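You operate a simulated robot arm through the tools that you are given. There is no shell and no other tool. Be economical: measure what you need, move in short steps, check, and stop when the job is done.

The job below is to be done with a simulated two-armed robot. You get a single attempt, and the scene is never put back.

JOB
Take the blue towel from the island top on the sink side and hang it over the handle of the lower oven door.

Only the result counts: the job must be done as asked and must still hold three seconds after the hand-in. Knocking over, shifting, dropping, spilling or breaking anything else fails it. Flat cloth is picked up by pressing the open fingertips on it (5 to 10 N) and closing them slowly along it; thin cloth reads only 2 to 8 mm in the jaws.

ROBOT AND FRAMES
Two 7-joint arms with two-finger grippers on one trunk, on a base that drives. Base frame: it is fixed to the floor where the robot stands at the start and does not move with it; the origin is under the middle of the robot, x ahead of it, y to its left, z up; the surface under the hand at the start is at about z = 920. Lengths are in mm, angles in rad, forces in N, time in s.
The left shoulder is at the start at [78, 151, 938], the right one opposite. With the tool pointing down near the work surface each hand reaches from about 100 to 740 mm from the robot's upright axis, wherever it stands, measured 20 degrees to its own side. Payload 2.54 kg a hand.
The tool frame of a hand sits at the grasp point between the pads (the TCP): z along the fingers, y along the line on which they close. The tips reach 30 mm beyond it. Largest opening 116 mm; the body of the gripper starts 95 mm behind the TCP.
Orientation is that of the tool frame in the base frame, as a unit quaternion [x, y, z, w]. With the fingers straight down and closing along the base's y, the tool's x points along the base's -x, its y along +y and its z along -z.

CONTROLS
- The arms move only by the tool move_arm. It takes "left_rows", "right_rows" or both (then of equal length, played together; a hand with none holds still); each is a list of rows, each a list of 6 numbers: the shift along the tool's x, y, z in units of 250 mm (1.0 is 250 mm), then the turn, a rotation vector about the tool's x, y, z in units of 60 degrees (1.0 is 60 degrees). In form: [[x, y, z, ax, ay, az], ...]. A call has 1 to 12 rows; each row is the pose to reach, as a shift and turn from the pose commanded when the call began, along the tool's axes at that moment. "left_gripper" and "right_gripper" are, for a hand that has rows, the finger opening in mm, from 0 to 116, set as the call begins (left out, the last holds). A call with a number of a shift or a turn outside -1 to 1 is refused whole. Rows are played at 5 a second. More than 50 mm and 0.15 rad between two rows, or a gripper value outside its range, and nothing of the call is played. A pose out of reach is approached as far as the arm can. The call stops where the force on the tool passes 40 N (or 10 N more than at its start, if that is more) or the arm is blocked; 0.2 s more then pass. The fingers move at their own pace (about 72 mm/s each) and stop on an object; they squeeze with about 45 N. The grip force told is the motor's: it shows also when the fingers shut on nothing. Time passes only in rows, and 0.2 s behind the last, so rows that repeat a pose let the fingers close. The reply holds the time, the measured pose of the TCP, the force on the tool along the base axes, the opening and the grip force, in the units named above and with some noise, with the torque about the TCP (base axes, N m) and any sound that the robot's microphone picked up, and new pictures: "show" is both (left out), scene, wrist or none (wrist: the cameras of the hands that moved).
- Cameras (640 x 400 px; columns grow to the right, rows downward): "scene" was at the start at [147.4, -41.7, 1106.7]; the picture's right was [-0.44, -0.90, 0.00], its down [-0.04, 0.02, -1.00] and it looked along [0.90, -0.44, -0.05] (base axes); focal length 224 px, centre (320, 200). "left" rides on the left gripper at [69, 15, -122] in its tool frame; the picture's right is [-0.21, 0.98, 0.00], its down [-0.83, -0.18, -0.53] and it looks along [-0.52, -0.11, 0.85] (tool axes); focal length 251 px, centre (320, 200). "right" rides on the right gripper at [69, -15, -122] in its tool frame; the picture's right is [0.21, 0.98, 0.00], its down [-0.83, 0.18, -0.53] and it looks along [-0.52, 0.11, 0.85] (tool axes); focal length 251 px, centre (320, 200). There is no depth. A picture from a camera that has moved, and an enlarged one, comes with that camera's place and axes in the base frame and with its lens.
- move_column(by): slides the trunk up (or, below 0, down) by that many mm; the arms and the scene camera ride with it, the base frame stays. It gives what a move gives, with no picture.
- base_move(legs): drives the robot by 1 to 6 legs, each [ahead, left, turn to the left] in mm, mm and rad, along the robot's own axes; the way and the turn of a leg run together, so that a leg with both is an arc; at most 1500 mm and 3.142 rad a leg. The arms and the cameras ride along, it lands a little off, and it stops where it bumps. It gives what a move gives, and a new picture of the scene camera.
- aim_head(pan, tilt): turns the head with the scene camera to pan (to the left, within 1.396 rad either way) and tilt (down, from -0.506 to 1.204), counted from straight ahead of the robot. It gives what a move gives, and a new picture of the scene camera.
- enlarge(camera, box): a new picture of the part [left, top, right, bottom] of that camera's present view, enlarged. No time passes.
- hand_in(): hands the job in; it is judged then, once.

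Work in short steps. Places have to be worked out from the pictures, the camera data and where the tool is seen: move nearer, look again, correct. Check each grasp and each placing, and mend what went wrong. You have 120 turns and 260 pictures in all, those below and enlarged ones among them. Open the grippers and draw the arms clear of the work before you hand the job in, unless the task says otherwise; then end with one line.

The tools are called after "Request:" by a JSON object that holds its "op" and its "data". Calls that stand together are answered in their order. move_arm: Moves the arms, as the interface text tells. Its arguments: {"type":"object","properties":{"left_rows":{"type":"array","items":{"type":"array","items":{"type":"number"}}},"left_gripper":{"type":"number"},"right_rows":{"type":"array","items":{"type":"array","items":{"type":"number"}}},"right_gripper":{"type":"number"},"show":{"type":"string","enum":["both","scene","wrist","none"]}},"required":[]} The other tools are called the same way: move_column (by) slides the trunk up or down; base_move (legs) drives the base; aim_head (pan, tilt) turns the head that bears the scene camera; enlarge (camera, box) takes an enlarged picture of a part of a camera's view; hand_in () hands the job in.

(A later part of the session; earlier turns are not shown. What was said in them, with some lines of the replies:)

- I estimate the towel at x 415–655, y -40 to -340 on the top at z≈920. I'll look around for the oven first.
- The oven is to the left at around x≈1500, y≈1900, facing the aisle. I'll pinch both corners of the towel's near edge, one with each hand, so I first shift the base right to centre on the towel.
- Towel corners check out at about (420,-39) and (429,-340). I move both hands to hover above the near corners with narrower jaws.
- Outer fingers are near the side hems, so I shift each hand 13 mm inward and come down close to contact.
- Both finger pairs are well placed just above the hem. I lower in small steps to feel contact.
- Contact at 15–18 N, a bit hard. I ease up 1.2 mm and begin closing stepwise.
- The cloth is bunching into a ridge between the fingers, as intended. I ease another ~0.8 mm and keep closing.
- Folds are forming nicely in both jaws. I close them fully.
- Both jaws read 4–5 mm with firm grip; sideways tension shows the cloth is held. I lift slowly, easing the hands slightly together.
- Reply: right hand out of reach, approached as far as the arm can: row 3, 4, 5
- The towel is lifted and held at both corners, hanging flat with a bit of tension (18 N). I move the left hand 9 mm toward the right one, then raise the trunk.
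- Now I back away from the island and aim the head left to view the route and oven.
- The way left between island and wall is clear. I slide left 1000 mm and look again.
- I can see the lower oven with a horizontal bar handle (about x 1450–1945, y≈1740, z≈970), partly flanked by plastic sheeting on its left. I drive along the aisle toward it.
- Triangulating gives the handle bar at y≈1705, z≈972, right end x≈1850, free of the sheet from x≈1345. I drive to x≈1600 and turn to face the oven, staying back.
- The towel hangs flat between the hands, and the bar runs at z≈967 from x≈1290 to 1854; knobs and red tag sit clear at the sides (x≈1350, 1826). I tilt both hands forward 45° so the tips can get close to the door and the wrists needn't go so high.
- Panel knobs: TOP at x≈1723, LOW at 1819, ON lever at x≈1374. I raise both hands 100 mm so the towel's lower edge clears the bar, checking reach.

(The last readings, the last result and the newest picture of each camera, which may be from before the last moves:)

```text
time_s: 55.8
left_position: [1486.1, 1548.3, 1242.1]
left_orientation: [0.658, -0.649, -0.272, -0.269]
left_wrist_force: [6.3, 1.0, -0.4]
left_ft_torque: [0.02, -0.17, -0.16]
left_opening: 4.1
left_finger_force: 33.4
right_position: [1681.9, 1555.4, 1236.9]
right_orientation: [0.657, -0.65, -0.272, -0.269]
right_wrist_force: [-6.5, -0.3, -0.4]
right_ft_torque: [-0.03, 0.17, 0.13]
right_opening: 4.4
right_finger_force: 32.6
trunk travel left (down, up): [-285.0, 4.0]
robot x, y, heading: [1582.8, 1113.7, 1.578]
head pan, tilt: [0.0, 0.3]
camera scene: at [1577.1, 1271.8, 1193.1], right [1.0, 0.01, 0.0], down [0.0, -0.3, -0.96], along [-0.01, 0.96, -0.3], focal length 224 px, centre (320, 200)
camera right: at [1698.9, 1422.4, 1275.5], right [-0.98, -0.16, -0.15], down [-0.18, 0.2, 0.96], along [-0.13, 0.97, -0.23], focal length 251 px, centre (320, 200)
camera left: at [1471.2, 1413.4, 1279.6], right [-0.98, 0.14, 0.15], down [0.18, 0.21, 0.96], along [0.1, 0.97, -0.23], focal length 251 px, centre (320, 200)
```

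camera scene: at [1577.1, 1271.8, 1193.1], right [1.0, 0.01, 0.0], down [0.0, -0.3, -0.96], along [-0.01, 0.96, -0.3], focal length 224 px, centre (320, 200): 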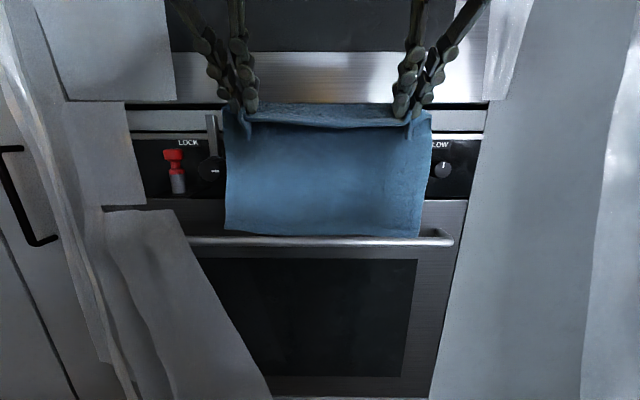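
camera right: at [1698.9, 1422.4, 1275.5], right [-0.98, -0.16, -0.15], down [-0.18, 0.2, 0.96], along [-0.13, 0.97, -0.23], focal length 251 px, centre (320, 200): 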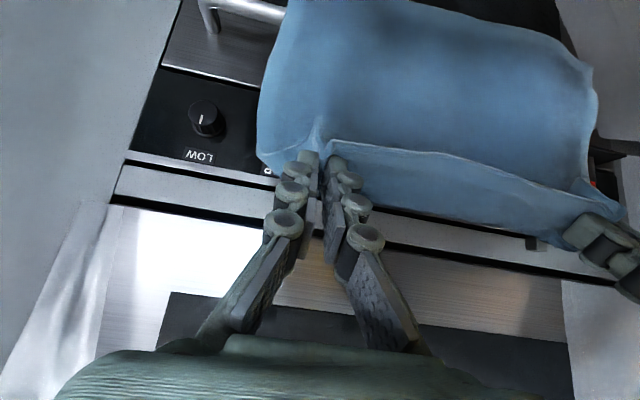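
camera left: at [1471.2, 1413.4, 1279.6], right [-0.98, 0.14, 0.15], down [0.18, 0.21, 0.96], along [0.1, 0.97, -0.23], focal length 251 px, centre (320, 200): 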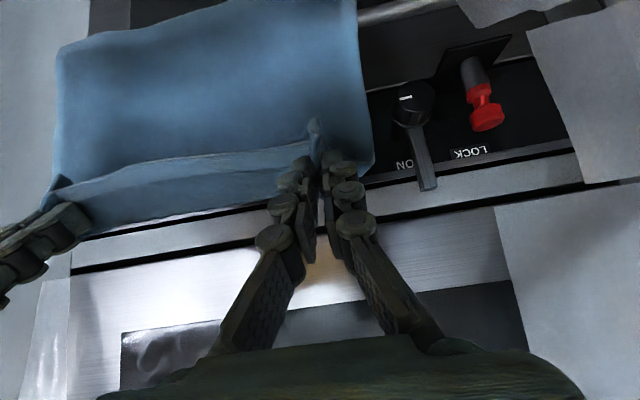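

Reach is fine and the towel's lower edge (~z 1040) clears the bar. I bring the base 90 mm forward and 15 mm left, which keeps the right hand away from the TOP knob.

Request:
{"op": "base_move", "data": {"legs": [[90, 15, 0]]}}

Request:
{"op": "enlarge", "data": {"camera": "right", "box": [0, 0, 640, 400]}}

Request:
{"op": "enlarge", "data": {"camera": "left", "box": [0, 0, 640, 400]}}

```text
time_s: 56.9
left_position: [1469.1, 1638.6, 1241.0]
left_orientation: [0.657, -0.649, -0.271, -0.27]
left_wrist_force: [6.8, 0.6, -0.4]
left_ft_torque: [-0.01, -0.19, -0.18]
left_opening: 4.4
left_finger_force: 33.3
right_position: [1666.5, 1645.7, 1236.1]
right_orientation: [0.657, -0.65, -0.272, -0.268]
right_wrist_force: [-7.7, 0.5, -0.2]
right_ft_torque: [-0.03, 0.2, 0.1]
right_opening: 4.2
right_finger_force: 32.9
trunk travel left (down, up): [-285.0, 4.0]
robot x, y, heading: [1567.9, 1201.4, 1.584]
head pan, tilt: [0.0, 0.3]
camera scene: at [1560.9, 1361.6, 1193.0], right [1.0, 0.01, 0.0], down [0.0, -0.3, -0.95], along [-0.01, 0.95, -0.3], focal length 224 px, centre (320, 200)
```

scene: 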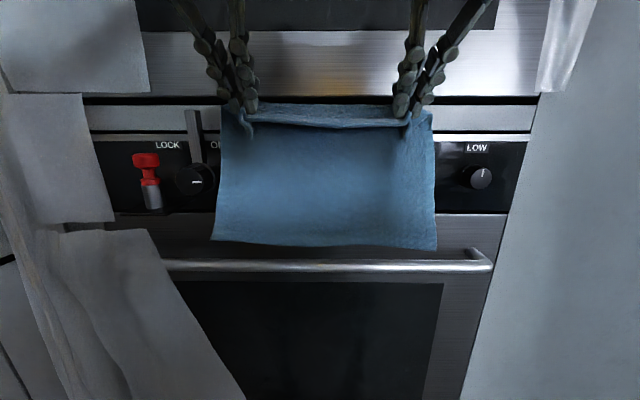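

```text
1.00 times, centred on (320, 200) of right (not enlarged: the box is as wide or as high as the picture)
camera zoom: at [1682.6, 1512.3, 1275.0], right [-0.97, -0.16, -0.15], down [-0.18, 0.2, 0.96], along [-0.13, 0.96, -0.23], focal length 251 px, centre (320, 200)
```

zoom: 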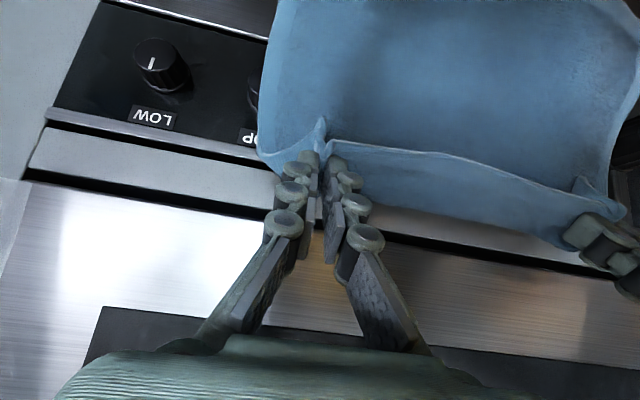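

```text
1.00 times, centred on (320, 200) of left (not enlarged: the box is as wide or as high as the picture)
camera zoom: at [1454.9, 1503.2, 1279.0], right [-0.98, 0.14, 0.15], down [0.18, 0.21, 0.96], along [0.1, 0.97, -0.23], focal length 251 px, centre (320, 200)
```

zoom: 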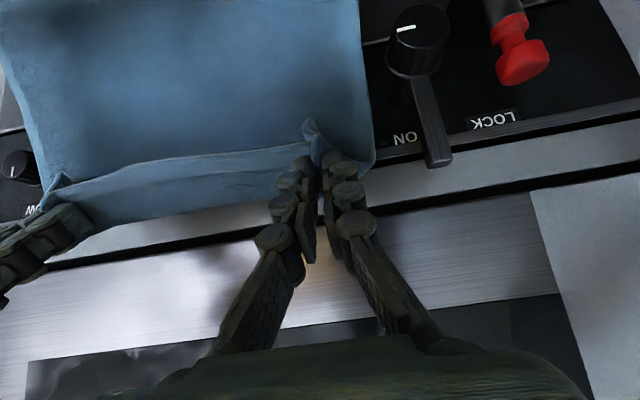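

Triangulation from the two views puts the bar at y≈1685, z≈975 and the panel face at y≈1730. I extend the hands forward so the fingertips are at y≈1710, over the gap.

Request:
{"op": "move_arm", "data": {"left_rows": [[-0.05, 0, 0.05, 0, 0, 0], [-0.1, 0, 0.1, 0, 0, 0], [-0.14, 0, 0.14, 0, 0, 0], [-0.14, 0, 0.14, 0, 0, 0]], "right_rows": [[-0.045, 0, 0.045, 0, 0, 0], [-0.09, 0, 0.09, 0, 0, 0], [-0.12, 0, 0.12, 0, 0, 0], [-0.12, 0, 0.12, 0, 0, 0]]}}

```text
time_s: 57.9
left_position: [1466.8, 1685.7, 1242.3]
left_orientation: [0.657, -0.65, -0.271, -0.27]
left_wrist_force: [6.9, 0.5, -0.3]
left_ft_torque: [-0.03, -0.15, -0.19]
left_opening: 4.3
left_finger_force: 33.3
right_position: [1664.6, 1685.7, 1236.6]
right_orientation: [0.658, -0.649, -0.273, -0.268]
right_wrist_force: [-7.3, 0.0, 0.0]
right_ft_torque: [-0.02, 0.2, 0.1]
right_opening: 4.3
right_finger_force: 32.5
trunk travel left (down, up): [-285.0, 4.0]
robot x, y, heading: [1561.6, 1200.3, 1.586]
head pan, tilt: [0.0, 0.3]
camera scene: at [1561.1, 1360.5, 1193.2], right [1.0, 0.01, 0.0], down [0.0, -0.3, -0.96], along [-0.01, 0.96, -0.3], focal length 224 px, centre (320, 200)
camera right: at [1681.2, 1552.4, 1275.2], right [-0.97, -0.16, -0.15], down [-0.18, 0.2, 0.96], along [-0.13, 0.97, -0.23], focal length 251 px, centre (320, 200)
camera left: at [1453.0, 1551.3, 1280.1], right [-0.98, 0.14, 0.15], down [0.18, 0.21, 0.96], along [0.1, 0.97, -0.23], focal length 251 px, centre (320, 200)
```

scene: 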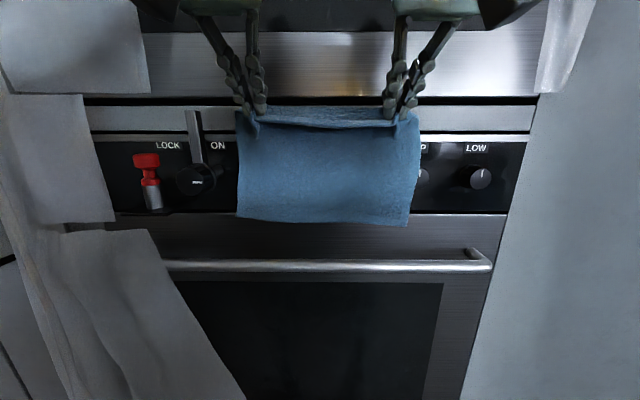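
right: 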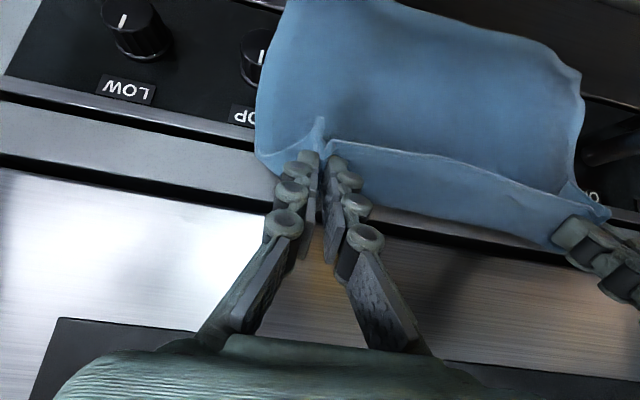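
left: 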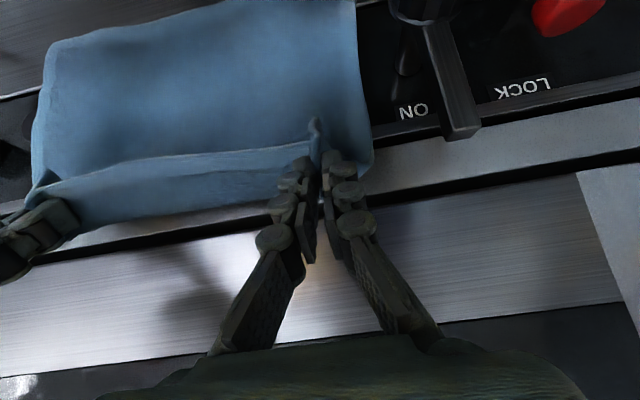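

Tips are at y≈1707 with no contact. I lower 80 mm and check that the towel's lower edge passes behind the bar.

Request:
{"op": "move_arm", "data": {"left_rows": [[0.06, 0, 0.06, 0, 0, 0], [0.12, 0, 0.12, 0, 0, 0], [0.18, 0, 0.18, 0, 0, 0], [0.226, 0, 0.226, 0, 0, 0], [0.226, 0, 0.226, 0, 0, 0]], "right_rows": [[0.06, 0, 0.06, 0, 0, 0], [0.12, 0, 0.12, 0, 0, 0], [0.18, 0, 0.18, 0, 0, 0], [0.226, 0, 0.226, 0, 0, 0], [0.226, 0, 0.226, 0, 0, 0]]}}

Request:
{"op": "enlarge", "data": {"camera": "scene", "box": [180, 180, 500, 380]}}

```text
time_s: 59.1
left_position: [1470.4, 1685.4, 1160.6]
left_orientation: [0.657, -0.649, -0.272, -0.27]
left_wrist_force: [5.3, -0.2, 0.1]
left_ft_torque: [0.0, -0.14, -0.14]
left_opening: 4.3
left_finger_force: 33.0
right_position: [1664.8, 1686.8, 1155.7]
right_orientation: [0.657, -0.649, -0.273, -0.269]
right_wrist_force: [-4.6, -1.3, -0.4]
right_ft_torque: [0.0, 0.19, 0.07]
right_opening: 4.1
right_finger_force: 33.3
trunk travel left (down, up): [-285.0, 4.0]
robot x, y, heading: [1564.4, 1202.0, 1.584]
head pan, tilt: [0.0, 0.3]
camera scene: at [1561.1, 1360.7, 1193.2], right [1.0, 0.01, 0.0], down [0.0, -0.3, -0.96], along [-0.01, 0.96, -0.3], focal length 224 px, centre (320, 200)
camera right: at [1681.6, 1553.2, 1193.9], right [-0.97, -0.16, -0.15], down [-0.18, 0.2, 0.96], along [-0.13, 0.97, -0.23], focal length 251 px, centre (320, 200)
camera left: at [1454.6, 1550.8, 1198.3], right [-0.98, 0.14, 0.15], down [0.18, 0.21, 0.96], along [0.1, 0.97, -0.23], focal length 251 px, centre (320, 200)
```

scene: 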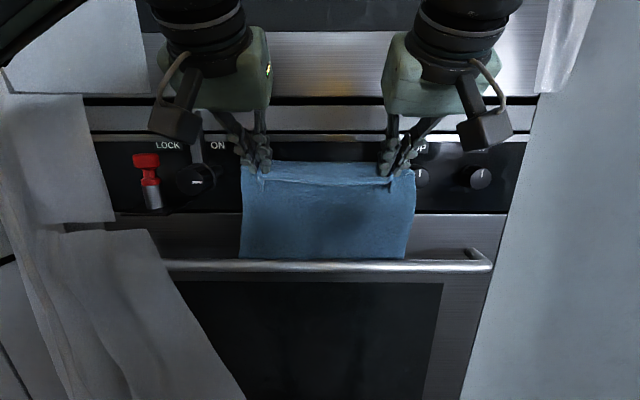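
right: 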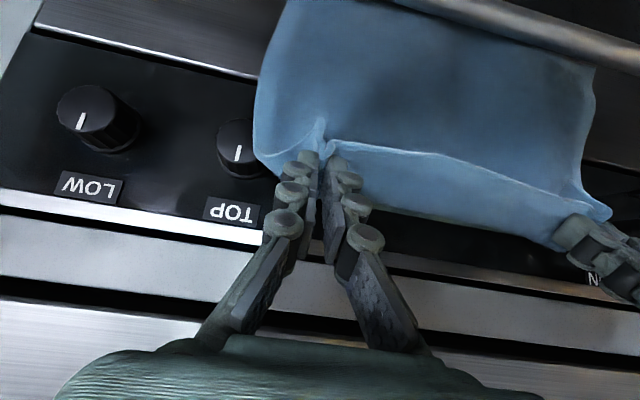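
left: 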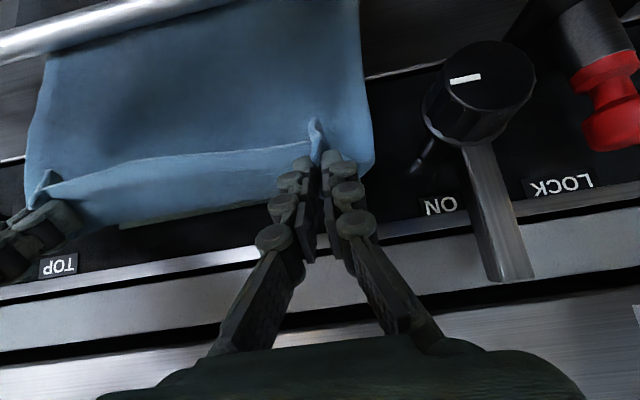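

```text
2.00 times, centred on (340, 280) of scene
camera zoom: at [1561.1, 1360.7, 1193.2], right [1.0, 0.01, 0.0], down [0.0, -0.3, -0.96], along [-0.01, 0.96, -0.3], focal length 448 px, centre (280, 40)
```

zoom: 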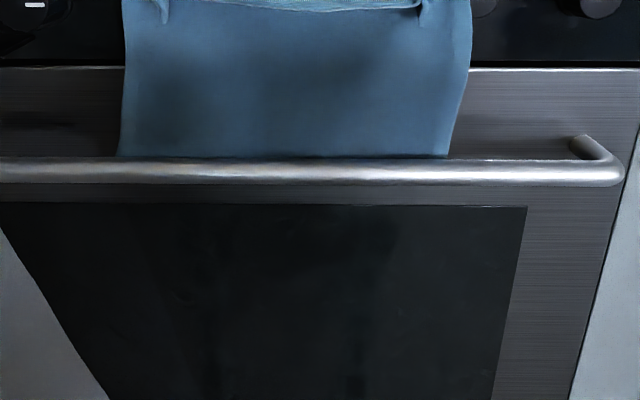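

The bar now occludes the towel's lower edge, so it has gone behind. I lower another 65 mm to get about half behind the bar.

Request:
{"op": "move_arm", "data": {"left_rows": [[0.05, 0, 0.05, 0, 0, 0], [0.1, 0, 0.1, 0, 0, 0], [0.15, 0, 0.15, 0, 0, 0], [0.184, 0, 0.184, 0, 0, 0], [0.184, 0, 0.184, 0, 0, 0]], "right_rows": [[0.05, 0, 0.05, 0, 0, 0], [0.1, 0, 0.1, 0, 0, 0], [0.15, 0, 0.15, 0, 0, 0], [0.184, 0, 0.184, 0, 0, 0], [0.184, 0, 0.184, 0, 0, 0]]}}

Request:
{"op": "enlarge", "data": {"camera": "scene", "box": [180, 180, 500, 380]}}

```text
time_s: 60.3
left_position: [1469.6, 1686.9, 1096.7]
left_orientation: [0.657, -0.649, -0.271, -0.269]
left_wrist_force: [5.7, -0.5, 0.5]
left_ft_torque: [-0.02, -0.14, -0.14]
left_opening: 4.0
left_finger_force: 32.5
right_position: [1664.0, 1687.1, 1091.4]
right_orientation: [0.657, -0.649, -0.273, -0.269]
right_wrist_force: [-4.9, -0.1, -0.3]
right_ft_torque: [-0.02, 0.12, 0.06]
right_opening: 4.3
right_finger_force: 33.0
trunk travel left (down, up): [-285.0, 4.0]
robot x, y, heading: [1569.1, 1199.2, 1.587]
head pan, tilt: [0.0, 0.3]
camera scene: at [1561.1, 1360.7, 1193.2], right [1.0, 0.01, 0.0], down [0.0, -0.3, -0.96], along [-0.01, 0.96, -0.3], focal length 224 px, centre (320, 200)
camera right: at [1681.6, 1554.2, 1130.7], right [-0.97, -0.16, -0.15], down [-0.18, 0.2, 0.96], along [-0.13, 0.97, -0.23], focal length 251 px, centre (320, 200)
camera left: at [1454.6, 1552.3, 1134.6], right [-0.98, 0.14, 0.15], down [0.18, 0.21, 0.96], along [0.1, 0.97, -0.23], focal length 251 px, centre (320, 200)
```

scene: 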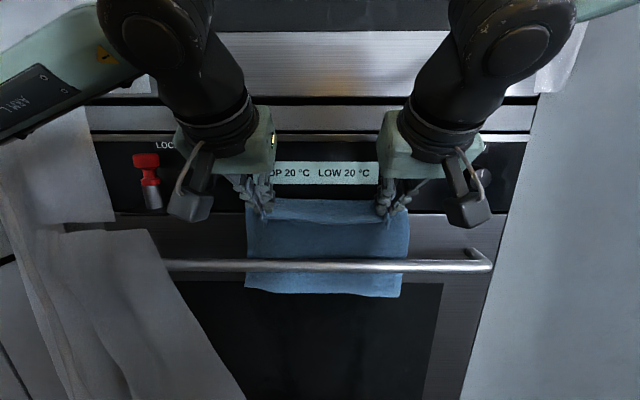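
right: 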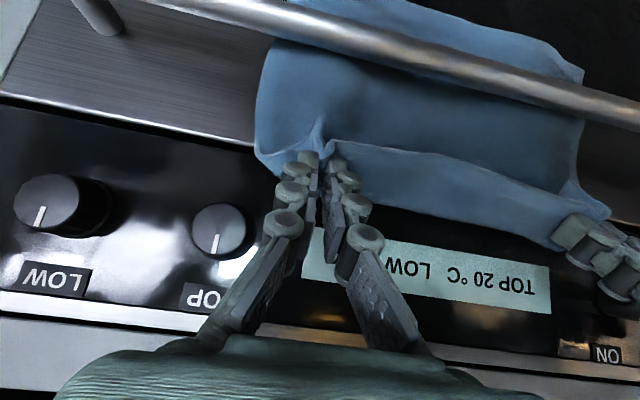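
left: 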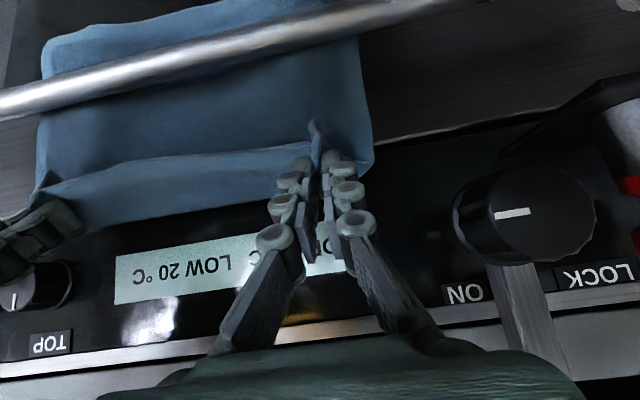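

```text
2.00 times, centred on (340, 280) of scene
camera zoom: at [1561.1, 1360.7, 1193.2], right [1.0, 0.01, 0.0], down [0.0, -0.3, -0.96], along [-0.01, 0.96, -0.3], focal length 448 px, centre (280, 40)
```

zoom: 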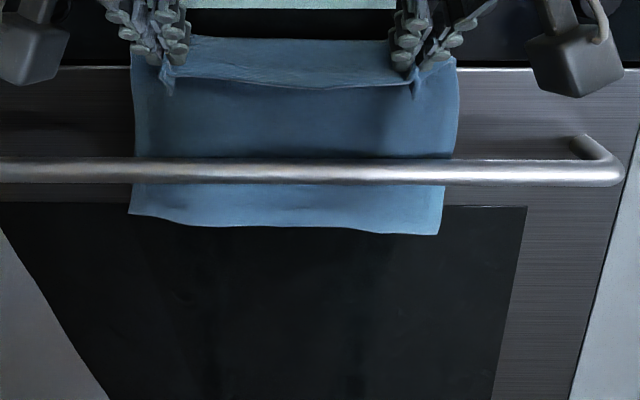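

The towel hangs cleanly behind the bar, ~85 mm below it. I lower 30 mm more, then swing the hands back over the bar toward the robot.

Request:
{"op": "move_arm", "data": {"left_rows": [[0.085, 0, 0.085, 0, 0, 0], [0.167, 0, -0.048, 0, 0, 0], [0.314, 0, -0.099, 0, 0, 0], [0.464, 0, -0.079, 0, 0, 0], [0.464, 0, -0.079, 0, 0, 0]], "right_rows": [[0.085, 0, 0.085, 0, 0, 0], [0.167, 0, -0.048, 0, 0, 0], [0.314, 0, -0.099, 0, 0, 0], [0.464, 0, -0.079, 0, 0, 0], [0.464, 0, -0.079, 0, 0, 0]]}}

```text
time_s: 61.5
left_position: [1476.2, 1595.7, 1034.2]
left_orientation: [0.658, -0.649, -0.272, -0.268]
left_wrist_force: [-0.6, 0.1, -0.6]
left_ft_torque: [-0.03, 0.01, -0.07]
left_opening: 4.0
left_finger_force: 32.9
left hand out of reach, approached as far as the arm can: row 4, 5
right_position: [1657.3, 1605.6, 1037.4]
right_orientation: [0.657, -0.65, -0.272, -0.269]
right_wrist_force: [-0.6, 0.1, 0.0]
right_ft_torque: [-0.01, -0.01, -0.04]
right_opening: 4.1
right_finger_force: 32.8
right hand out of reach, approached as far as the arm can: row 4, 5
trunk travel left (down, up): [-285.0, 4.0]
robot x, y, heading: [1563.0, 1202.5, 1.581]
head pan, tilt: [0.0, 0.3]
camera scene: at [1561.0, 1360.3, 1193.3], right [1.0, 0.01, 0.0], down [0.0, -0.3, -0.96], along [-0.01, 0.96, -0.3], focal length 224 px, centre (320, 200)
camera right: at [1672.6, 1472.0, 1075.1], right [-0.98, -0.16, -0.15], down [-0.18, 0.21, 0.96], along [-0.12, 0.97, -0.23], focal length 251 px, centre (320, 200)
camera left: at [1461.5, 1461.1, 1072.8], right [-0.98, 0.14, 0.15], down [0.18, 0.21, 0.96], along [0.1, 0.97, -0.23], focal length 251 px, centre (320, 200)
```

scene: 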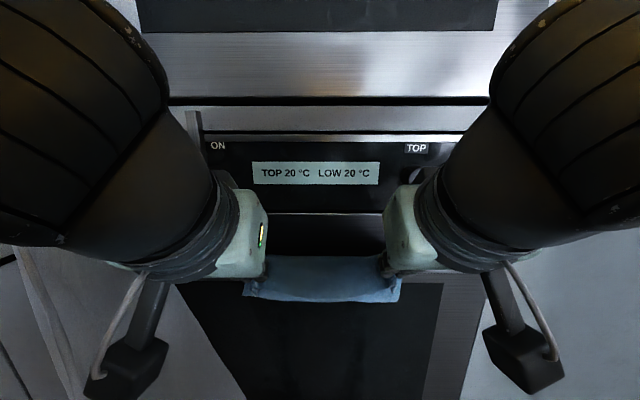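
right: 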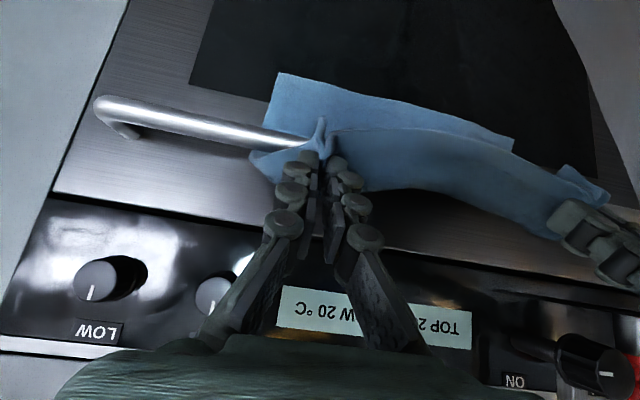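
left: 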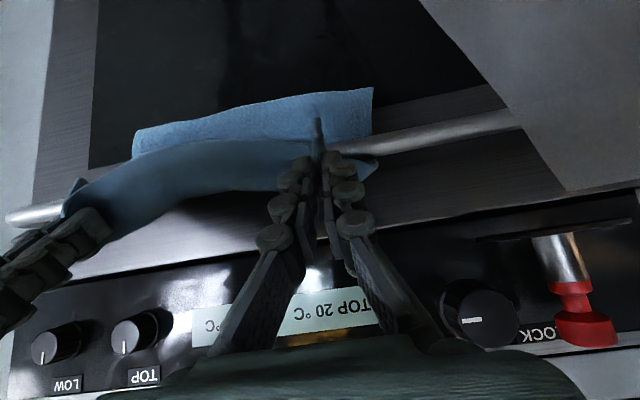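

Arms are at their close-in limit, but the towel is now over the bar. I lower with the trunk instead, bringing the held edge down in front.

Request:
{"op": "move_column", "data": {"by": -60}}

Request:
{"op": "enlarge", "data": {"camera": "right", "box": [0, 0, 640, 400]}}

Request:
{"op": "enlarge", "data": {"camera": "scene", "box": [200, 200, 440, 350]}}

```text
time_s: 62.5
left_position: [1476.2, 1595.3, 974.6]
left_orientation: [0.658, -0.649, -0.272, -0.269]
left_wrist_force: [0.2, -0.1, 0.3]
left_ft_torque: [-0.07, 0.04, -0.05]
left_opening: 3.8
left_finger_force: 32.3
right_position: [1655.2, 1605.2, 976.8]
right_orientation: [0.657, -0.65, -0.272, -0.268]
right_wrist_force: [0.0, 0.3, -0.4]
right_ft_torque: [0.0, -0.02, -0.05]
right_opening: 4.0
right_finger_force: 32.7
trunk travel left (down, up): [-225.0, 64.0]
robot x, y, heading: [1568.6, 1202.4, 1.584]
head pan, tilt: [0.0, 0.3]
```

```text
1.00 times, centred on (320, 200) of right (not enlarged: the box is as wide or as high as the picture)
camera zoom: at [1672.6, 1472.5, 1015.4], right [-0.97, -0.16, -0.15], down [-0.18, 0.21, 0.96], along [-0.13, 0.96, -0.23], focal length 251 px, centre (320, 200)
```

zoom: 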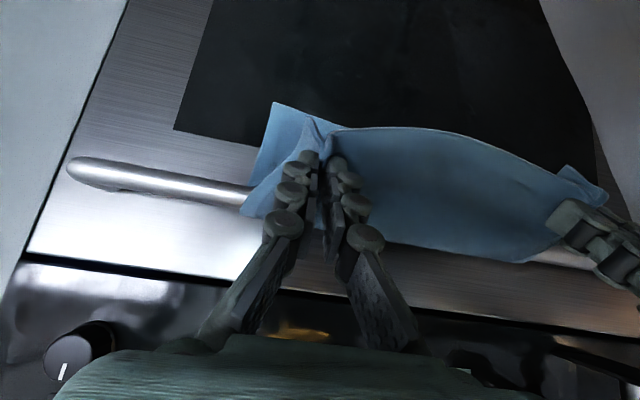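

```text
2.67 times, centred on (320, 275) of scene
camera zoom: at [1561.1, 1360.6, 1133.3], right [1.0, 0.01, 0.0], down [0.0, -0.3, -0.96], along [-0.01, 0.96, -0.3], focal length 598 px, centre (320, 0)
```

zoom: 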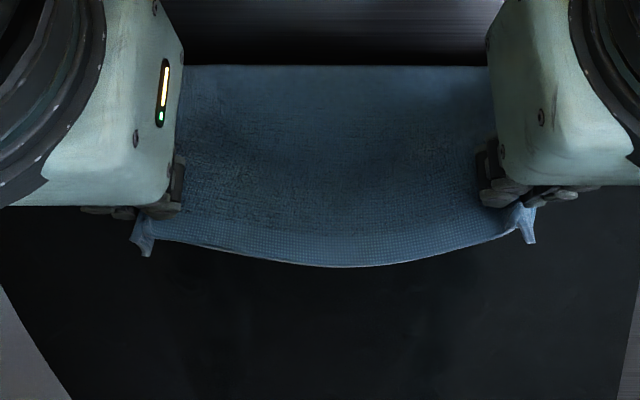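

The towel is draped over the bar with the front edge held in the hands. I lower another 30 mm before releasing.

Request:
{"op": "move_column", "data": {"by": -30}}

Request:
{"op": "enlarge", "data": {"camera": "left", "box": [0, 0, 640, 400]}}

Request:
{"op": "enlarge", "data": {"camera": "scene", "box": [160, 150, 480, 350]}}

```text
time_s: 63.2
left_position: [1476.5, 1597.3, 944.5]
left_orientation: [0.658, -0.649, -0.271, -0.269]
left_wrist_force: [-0.4, 0.7, -0.5]
left_ft_torque: [-0.01, 0.02, -0.03]
left_opening: 3.9
left_finger_force: 33.1
right_position: [1655.5, 1605.9, 947.2]
right_orientation: [0.657, -0.65, -0.271, -0.269]
right_wrist_force: [-0.3, 0.3, 0.3]
right_ft_torque: [0.01, 0.02, -0.03]
right_opening: 4.4
right_finger_force: 33.2
trunk travel left (down, up): [-195.0, 94.0]
robot x, y, heading: [1563.6, 1203.1, 1.583]
head pan, tilt: [0.0, 0.3]
```

```text
1.00 times, centred on (320, 200) of left (not enlarged: the box is as wide or as high as the picture)
camera zoom: at [1461.7, 1461.5, 983.1], right [-0.98, 0.14, 0.15], down [0.18, 0.21, 0.96], along [0.1, 0.97, -0.23], focal length 251 px, centre (320, 200)
```

zoom: 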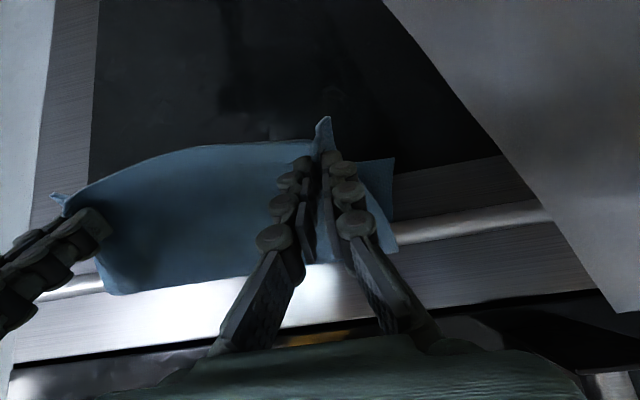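

```text
2.00 times, centred on (320, 250) of scene
camera zoom: at [1561.1, 1360.6, 1103.3], right [1.0, 0.01, 0.0], down [0.0, -0.3, -0.96], along [-0.01, 0.96, -0.3], focal length 448 px, centre (320, 100)
```

zoom: 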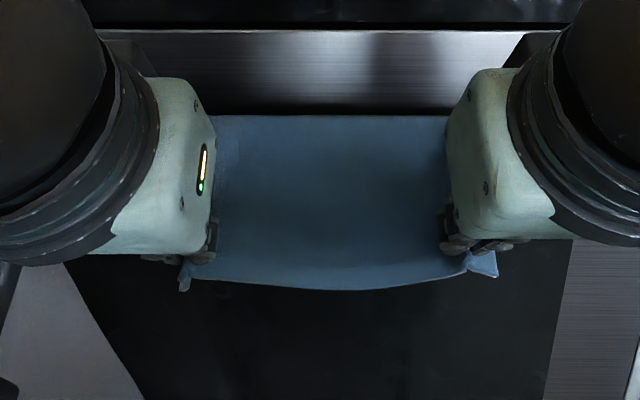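

Back side hangs to z≈895 (80 mm below the bar), the front about equal. I release by opening both jaws.

Request:
{"op": "move_arm", "data": {"left_rows": [[0, 0, 0, 0, 0, 0], [0, 0, 0, 0, 0, 0], [0, 0, 0, 0, 0, 0]], "right_rows": [[0, 0, 0, 0, 0, 0], [0, 0, 0, 0, 0, 0], [0, 0, 0, 0, 0, 0]], "left_gripper": 50, "right_gripper": 50}}

```text
time_s: 64.0
left_position: [1476.5, 1596.1, 945.4]
left_orientation: [0.658, -0.649, -0.271, -0.269]
left_wrist_force: [0.0, 0.0, -0.1]
left_ft_torque: [0.02, -0.02, 0.01]
left_opening: 49.8
left_finger_force: 0.1
right_position: [1656.2, 1605.5, 946.5]
right_orientation: [0.657, -0.65, -0.271, -0.269]
right_wrist_force: [0.1, -0.6, -0.6]
right_ft_torque: [0.0, -0.02, -0.04]
right_opening: 50.0
right_finger_force: 0.2
trunk travel left (down, up): [-195.0, 94.0]
robot x, y, heading: [1565.3, 1199.1, 1.584]
head pan, tilt: [0.0, 0.3]
camera scene: at [1561.1, 1360.8, 1103.2], right [1.0, 0.01, 0.0], down [0.0, -0.3, -0.96], along [-0.01, 0.96, -0.3], focal length 224 px, centre (320, 200)
camera right: at [1672.6, 1472.6, 985.2], right [-0.97, -0.16, -0.15], down [-0.18, 0.21, 0.96], along [-0.13, 0.96, -0.23], focal length 251 px, centre (320, 200)
camera left: at [1461.7, 1461.7, 983.0], right [-0.98, 0.14, 0.15], down [0.18, 0.21, 0.96], along [0.1, 0.97, -0.23], focal length 251 px, centre (320, 200)
```

scene: 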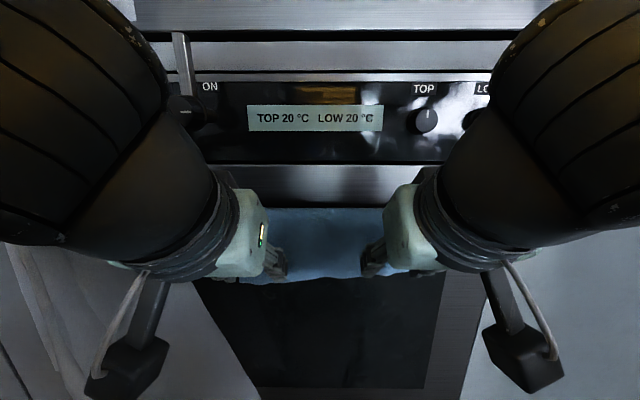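
right: 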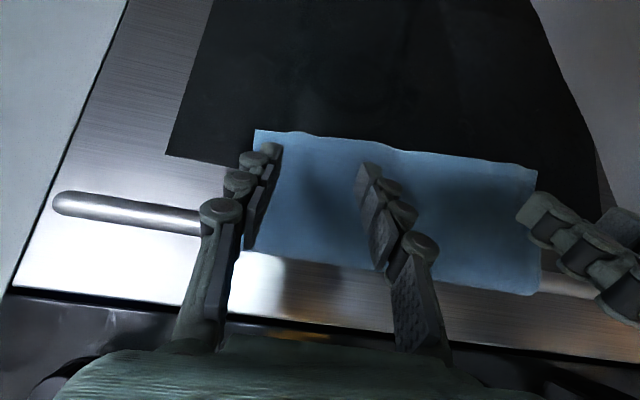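
left: 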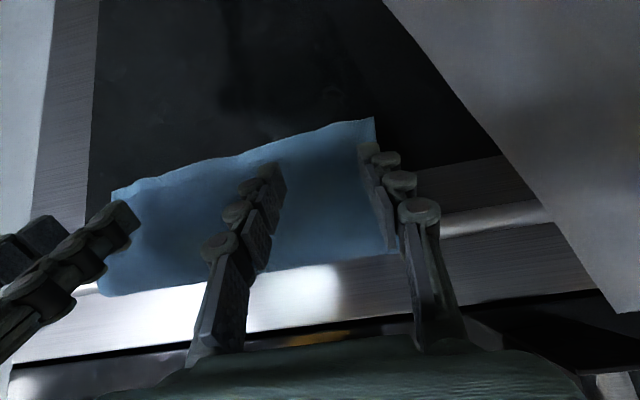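

Both jaws released and the towel has settled flat over the bar. I drive straight back to clear the arms and check.

Request:
{"op": "base_move", "data": {"legs": [[-150, 0, 0]]}}

Request:
{"op": "enlarge", "data": {"camera": "left", "box": [0, 0, 640, 400]}}

```text
time_s: 65.4
left_position: [1477.9, 1447.0, 944.9]
left_orientation: [0.657, -0.649, -0.271, -0.269]
left_wrist_force: [0.4, 0.0, 0.0]
left_ft_torque: [-0.03, -0.04, 0.0]
left_opening: 49.8
left_finger_force: 0.0
right_position: [1658.1, 1455.3, 946.0]
right_orientation: [0.657, -0.65, -0.271, -0.268]
right_wrist_force: [-0.1, 0.4, -0.2]
right_ft_torque: [0.02, 0.01, 0.02]
right_opening: 49.8
right_finger_force: 0.1
trunk travel left (down, up): [-195.0, 94.0]
robot x, y, heading: [1565.9, 1049.1, 1.581]
head pan, tilt: [0.0, 0.3]
camera scene: at [1562.8, 1210.9, 1103.3], right [1.0, 0.01, 0.0], down [0.0, -0.3, -0.96], along [-0.01, 0.96, -0.3], focal length 224 px, centre (320, 200)
```

scene: 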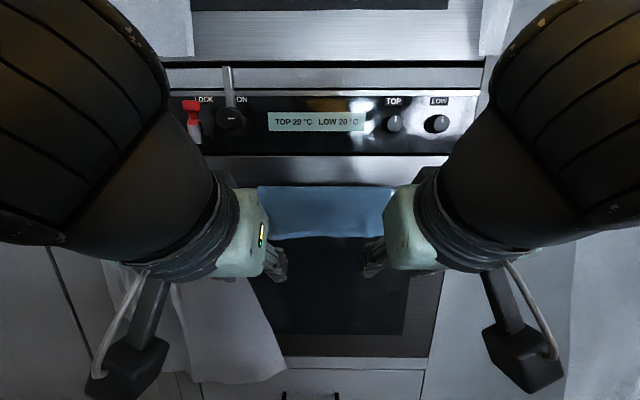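

```text
1.00 times, centred on (320, 200) of left (not enlarged: the box is as wide or as high as the picture)
camera zoom: at [1463.4, 1311.9, 983.1], right [-0.98, 0.14, 0.15], down [0.18, 0.21, 0.96], along [0.1, 0.97, -0.23], focal length 251 px, centre (320, 200)
```

zoom: 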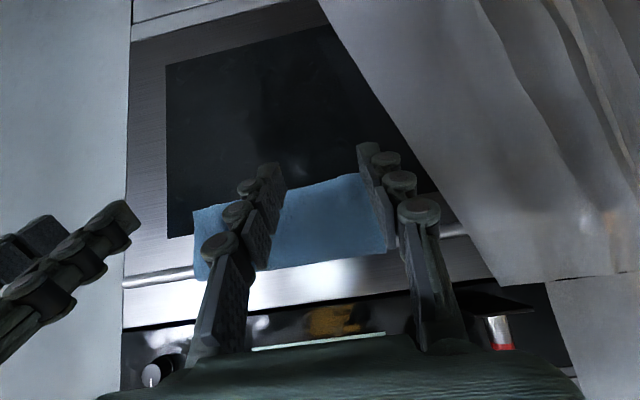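

The towel hangs over the bar with ~108 mm in front and ~80 mm behind. I back off slightly more and re-check that it stays put.

Request:
{"op": "base_move", "data": {"legs": [[-80, 0, 0]]}}

Request:
{"op": "enlarge", "data": {"camera": "scene", "box": [200, 60, 440, 210]}}

```text
time_s: 66.5
left_position: [1479.2, 1367.1, 945.0]
left_orientation: [0.657, -0.65, -0.271, -0.27]
left_wrist_force: [-0.1, -0.6, 0.4]
left_ft_torque: [0.01, 0.03, 0.03]
left_opening: 49.9
left_finger_force: 0.0
right_position: [1658.9, 1375.9, 947.8]
right_orientation: [0.657, -0.65, -0.271, -0.269]
right_wrist_force: [0.2, -1.0, -0.6]
right_ft_torque: [0.0, 0.01, 0.01]
right_opening: 50.2
right_finger_force: 0.0
trunk travel left (down, up): [-195.0, 94.0]
robot x, y, heading: [1565.8, 971.4, 1.581]
head pan, tilt: [0.0, 0.3]
camera scene: at [1563.8, 1131.8, 1103.3], right [1.0, 0.01, 0.0], down [0.0, -0.29, -0.96], along [-0.01, 0.96, -0.3], focal length 224 px, centre (320, 200)
```

scene: 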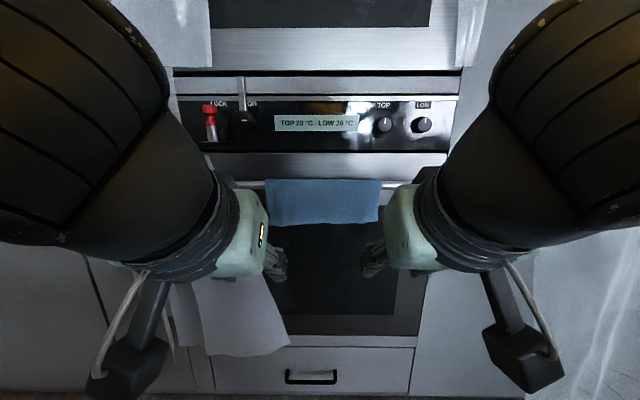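

```text
2.67 times, centred on (320, 135) of scene
camera zoom: at [1563.8, 1131.8, 1103.3], right [1.0, 0.01, 0.0], down [0.0, -0.29, -0.96], along [-0.01, 0.96, -0.3], focal length 598 px, centre (320, 373)
```

zoom: 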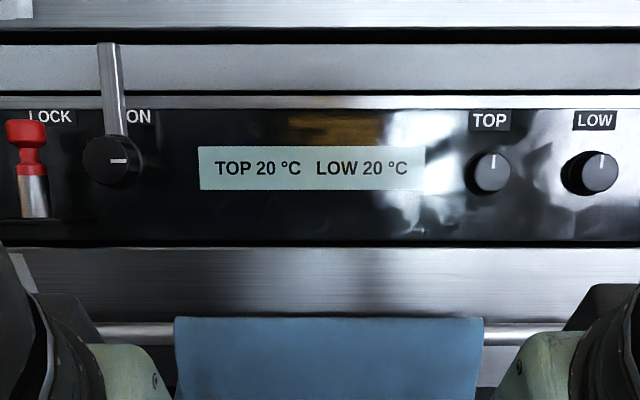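

The towel is stable over the handle, nothing else was disturbed, and the grippers are open and clear. Handing in.

Request:
{"op": "hand_in", "data": {}}

```text
The job is handed in.
```

The blue towel is hanging over the lower oven door's handle, about 108 mm in front and 80 mm behind, and the job is handed in. I saw nothing else disturbed.
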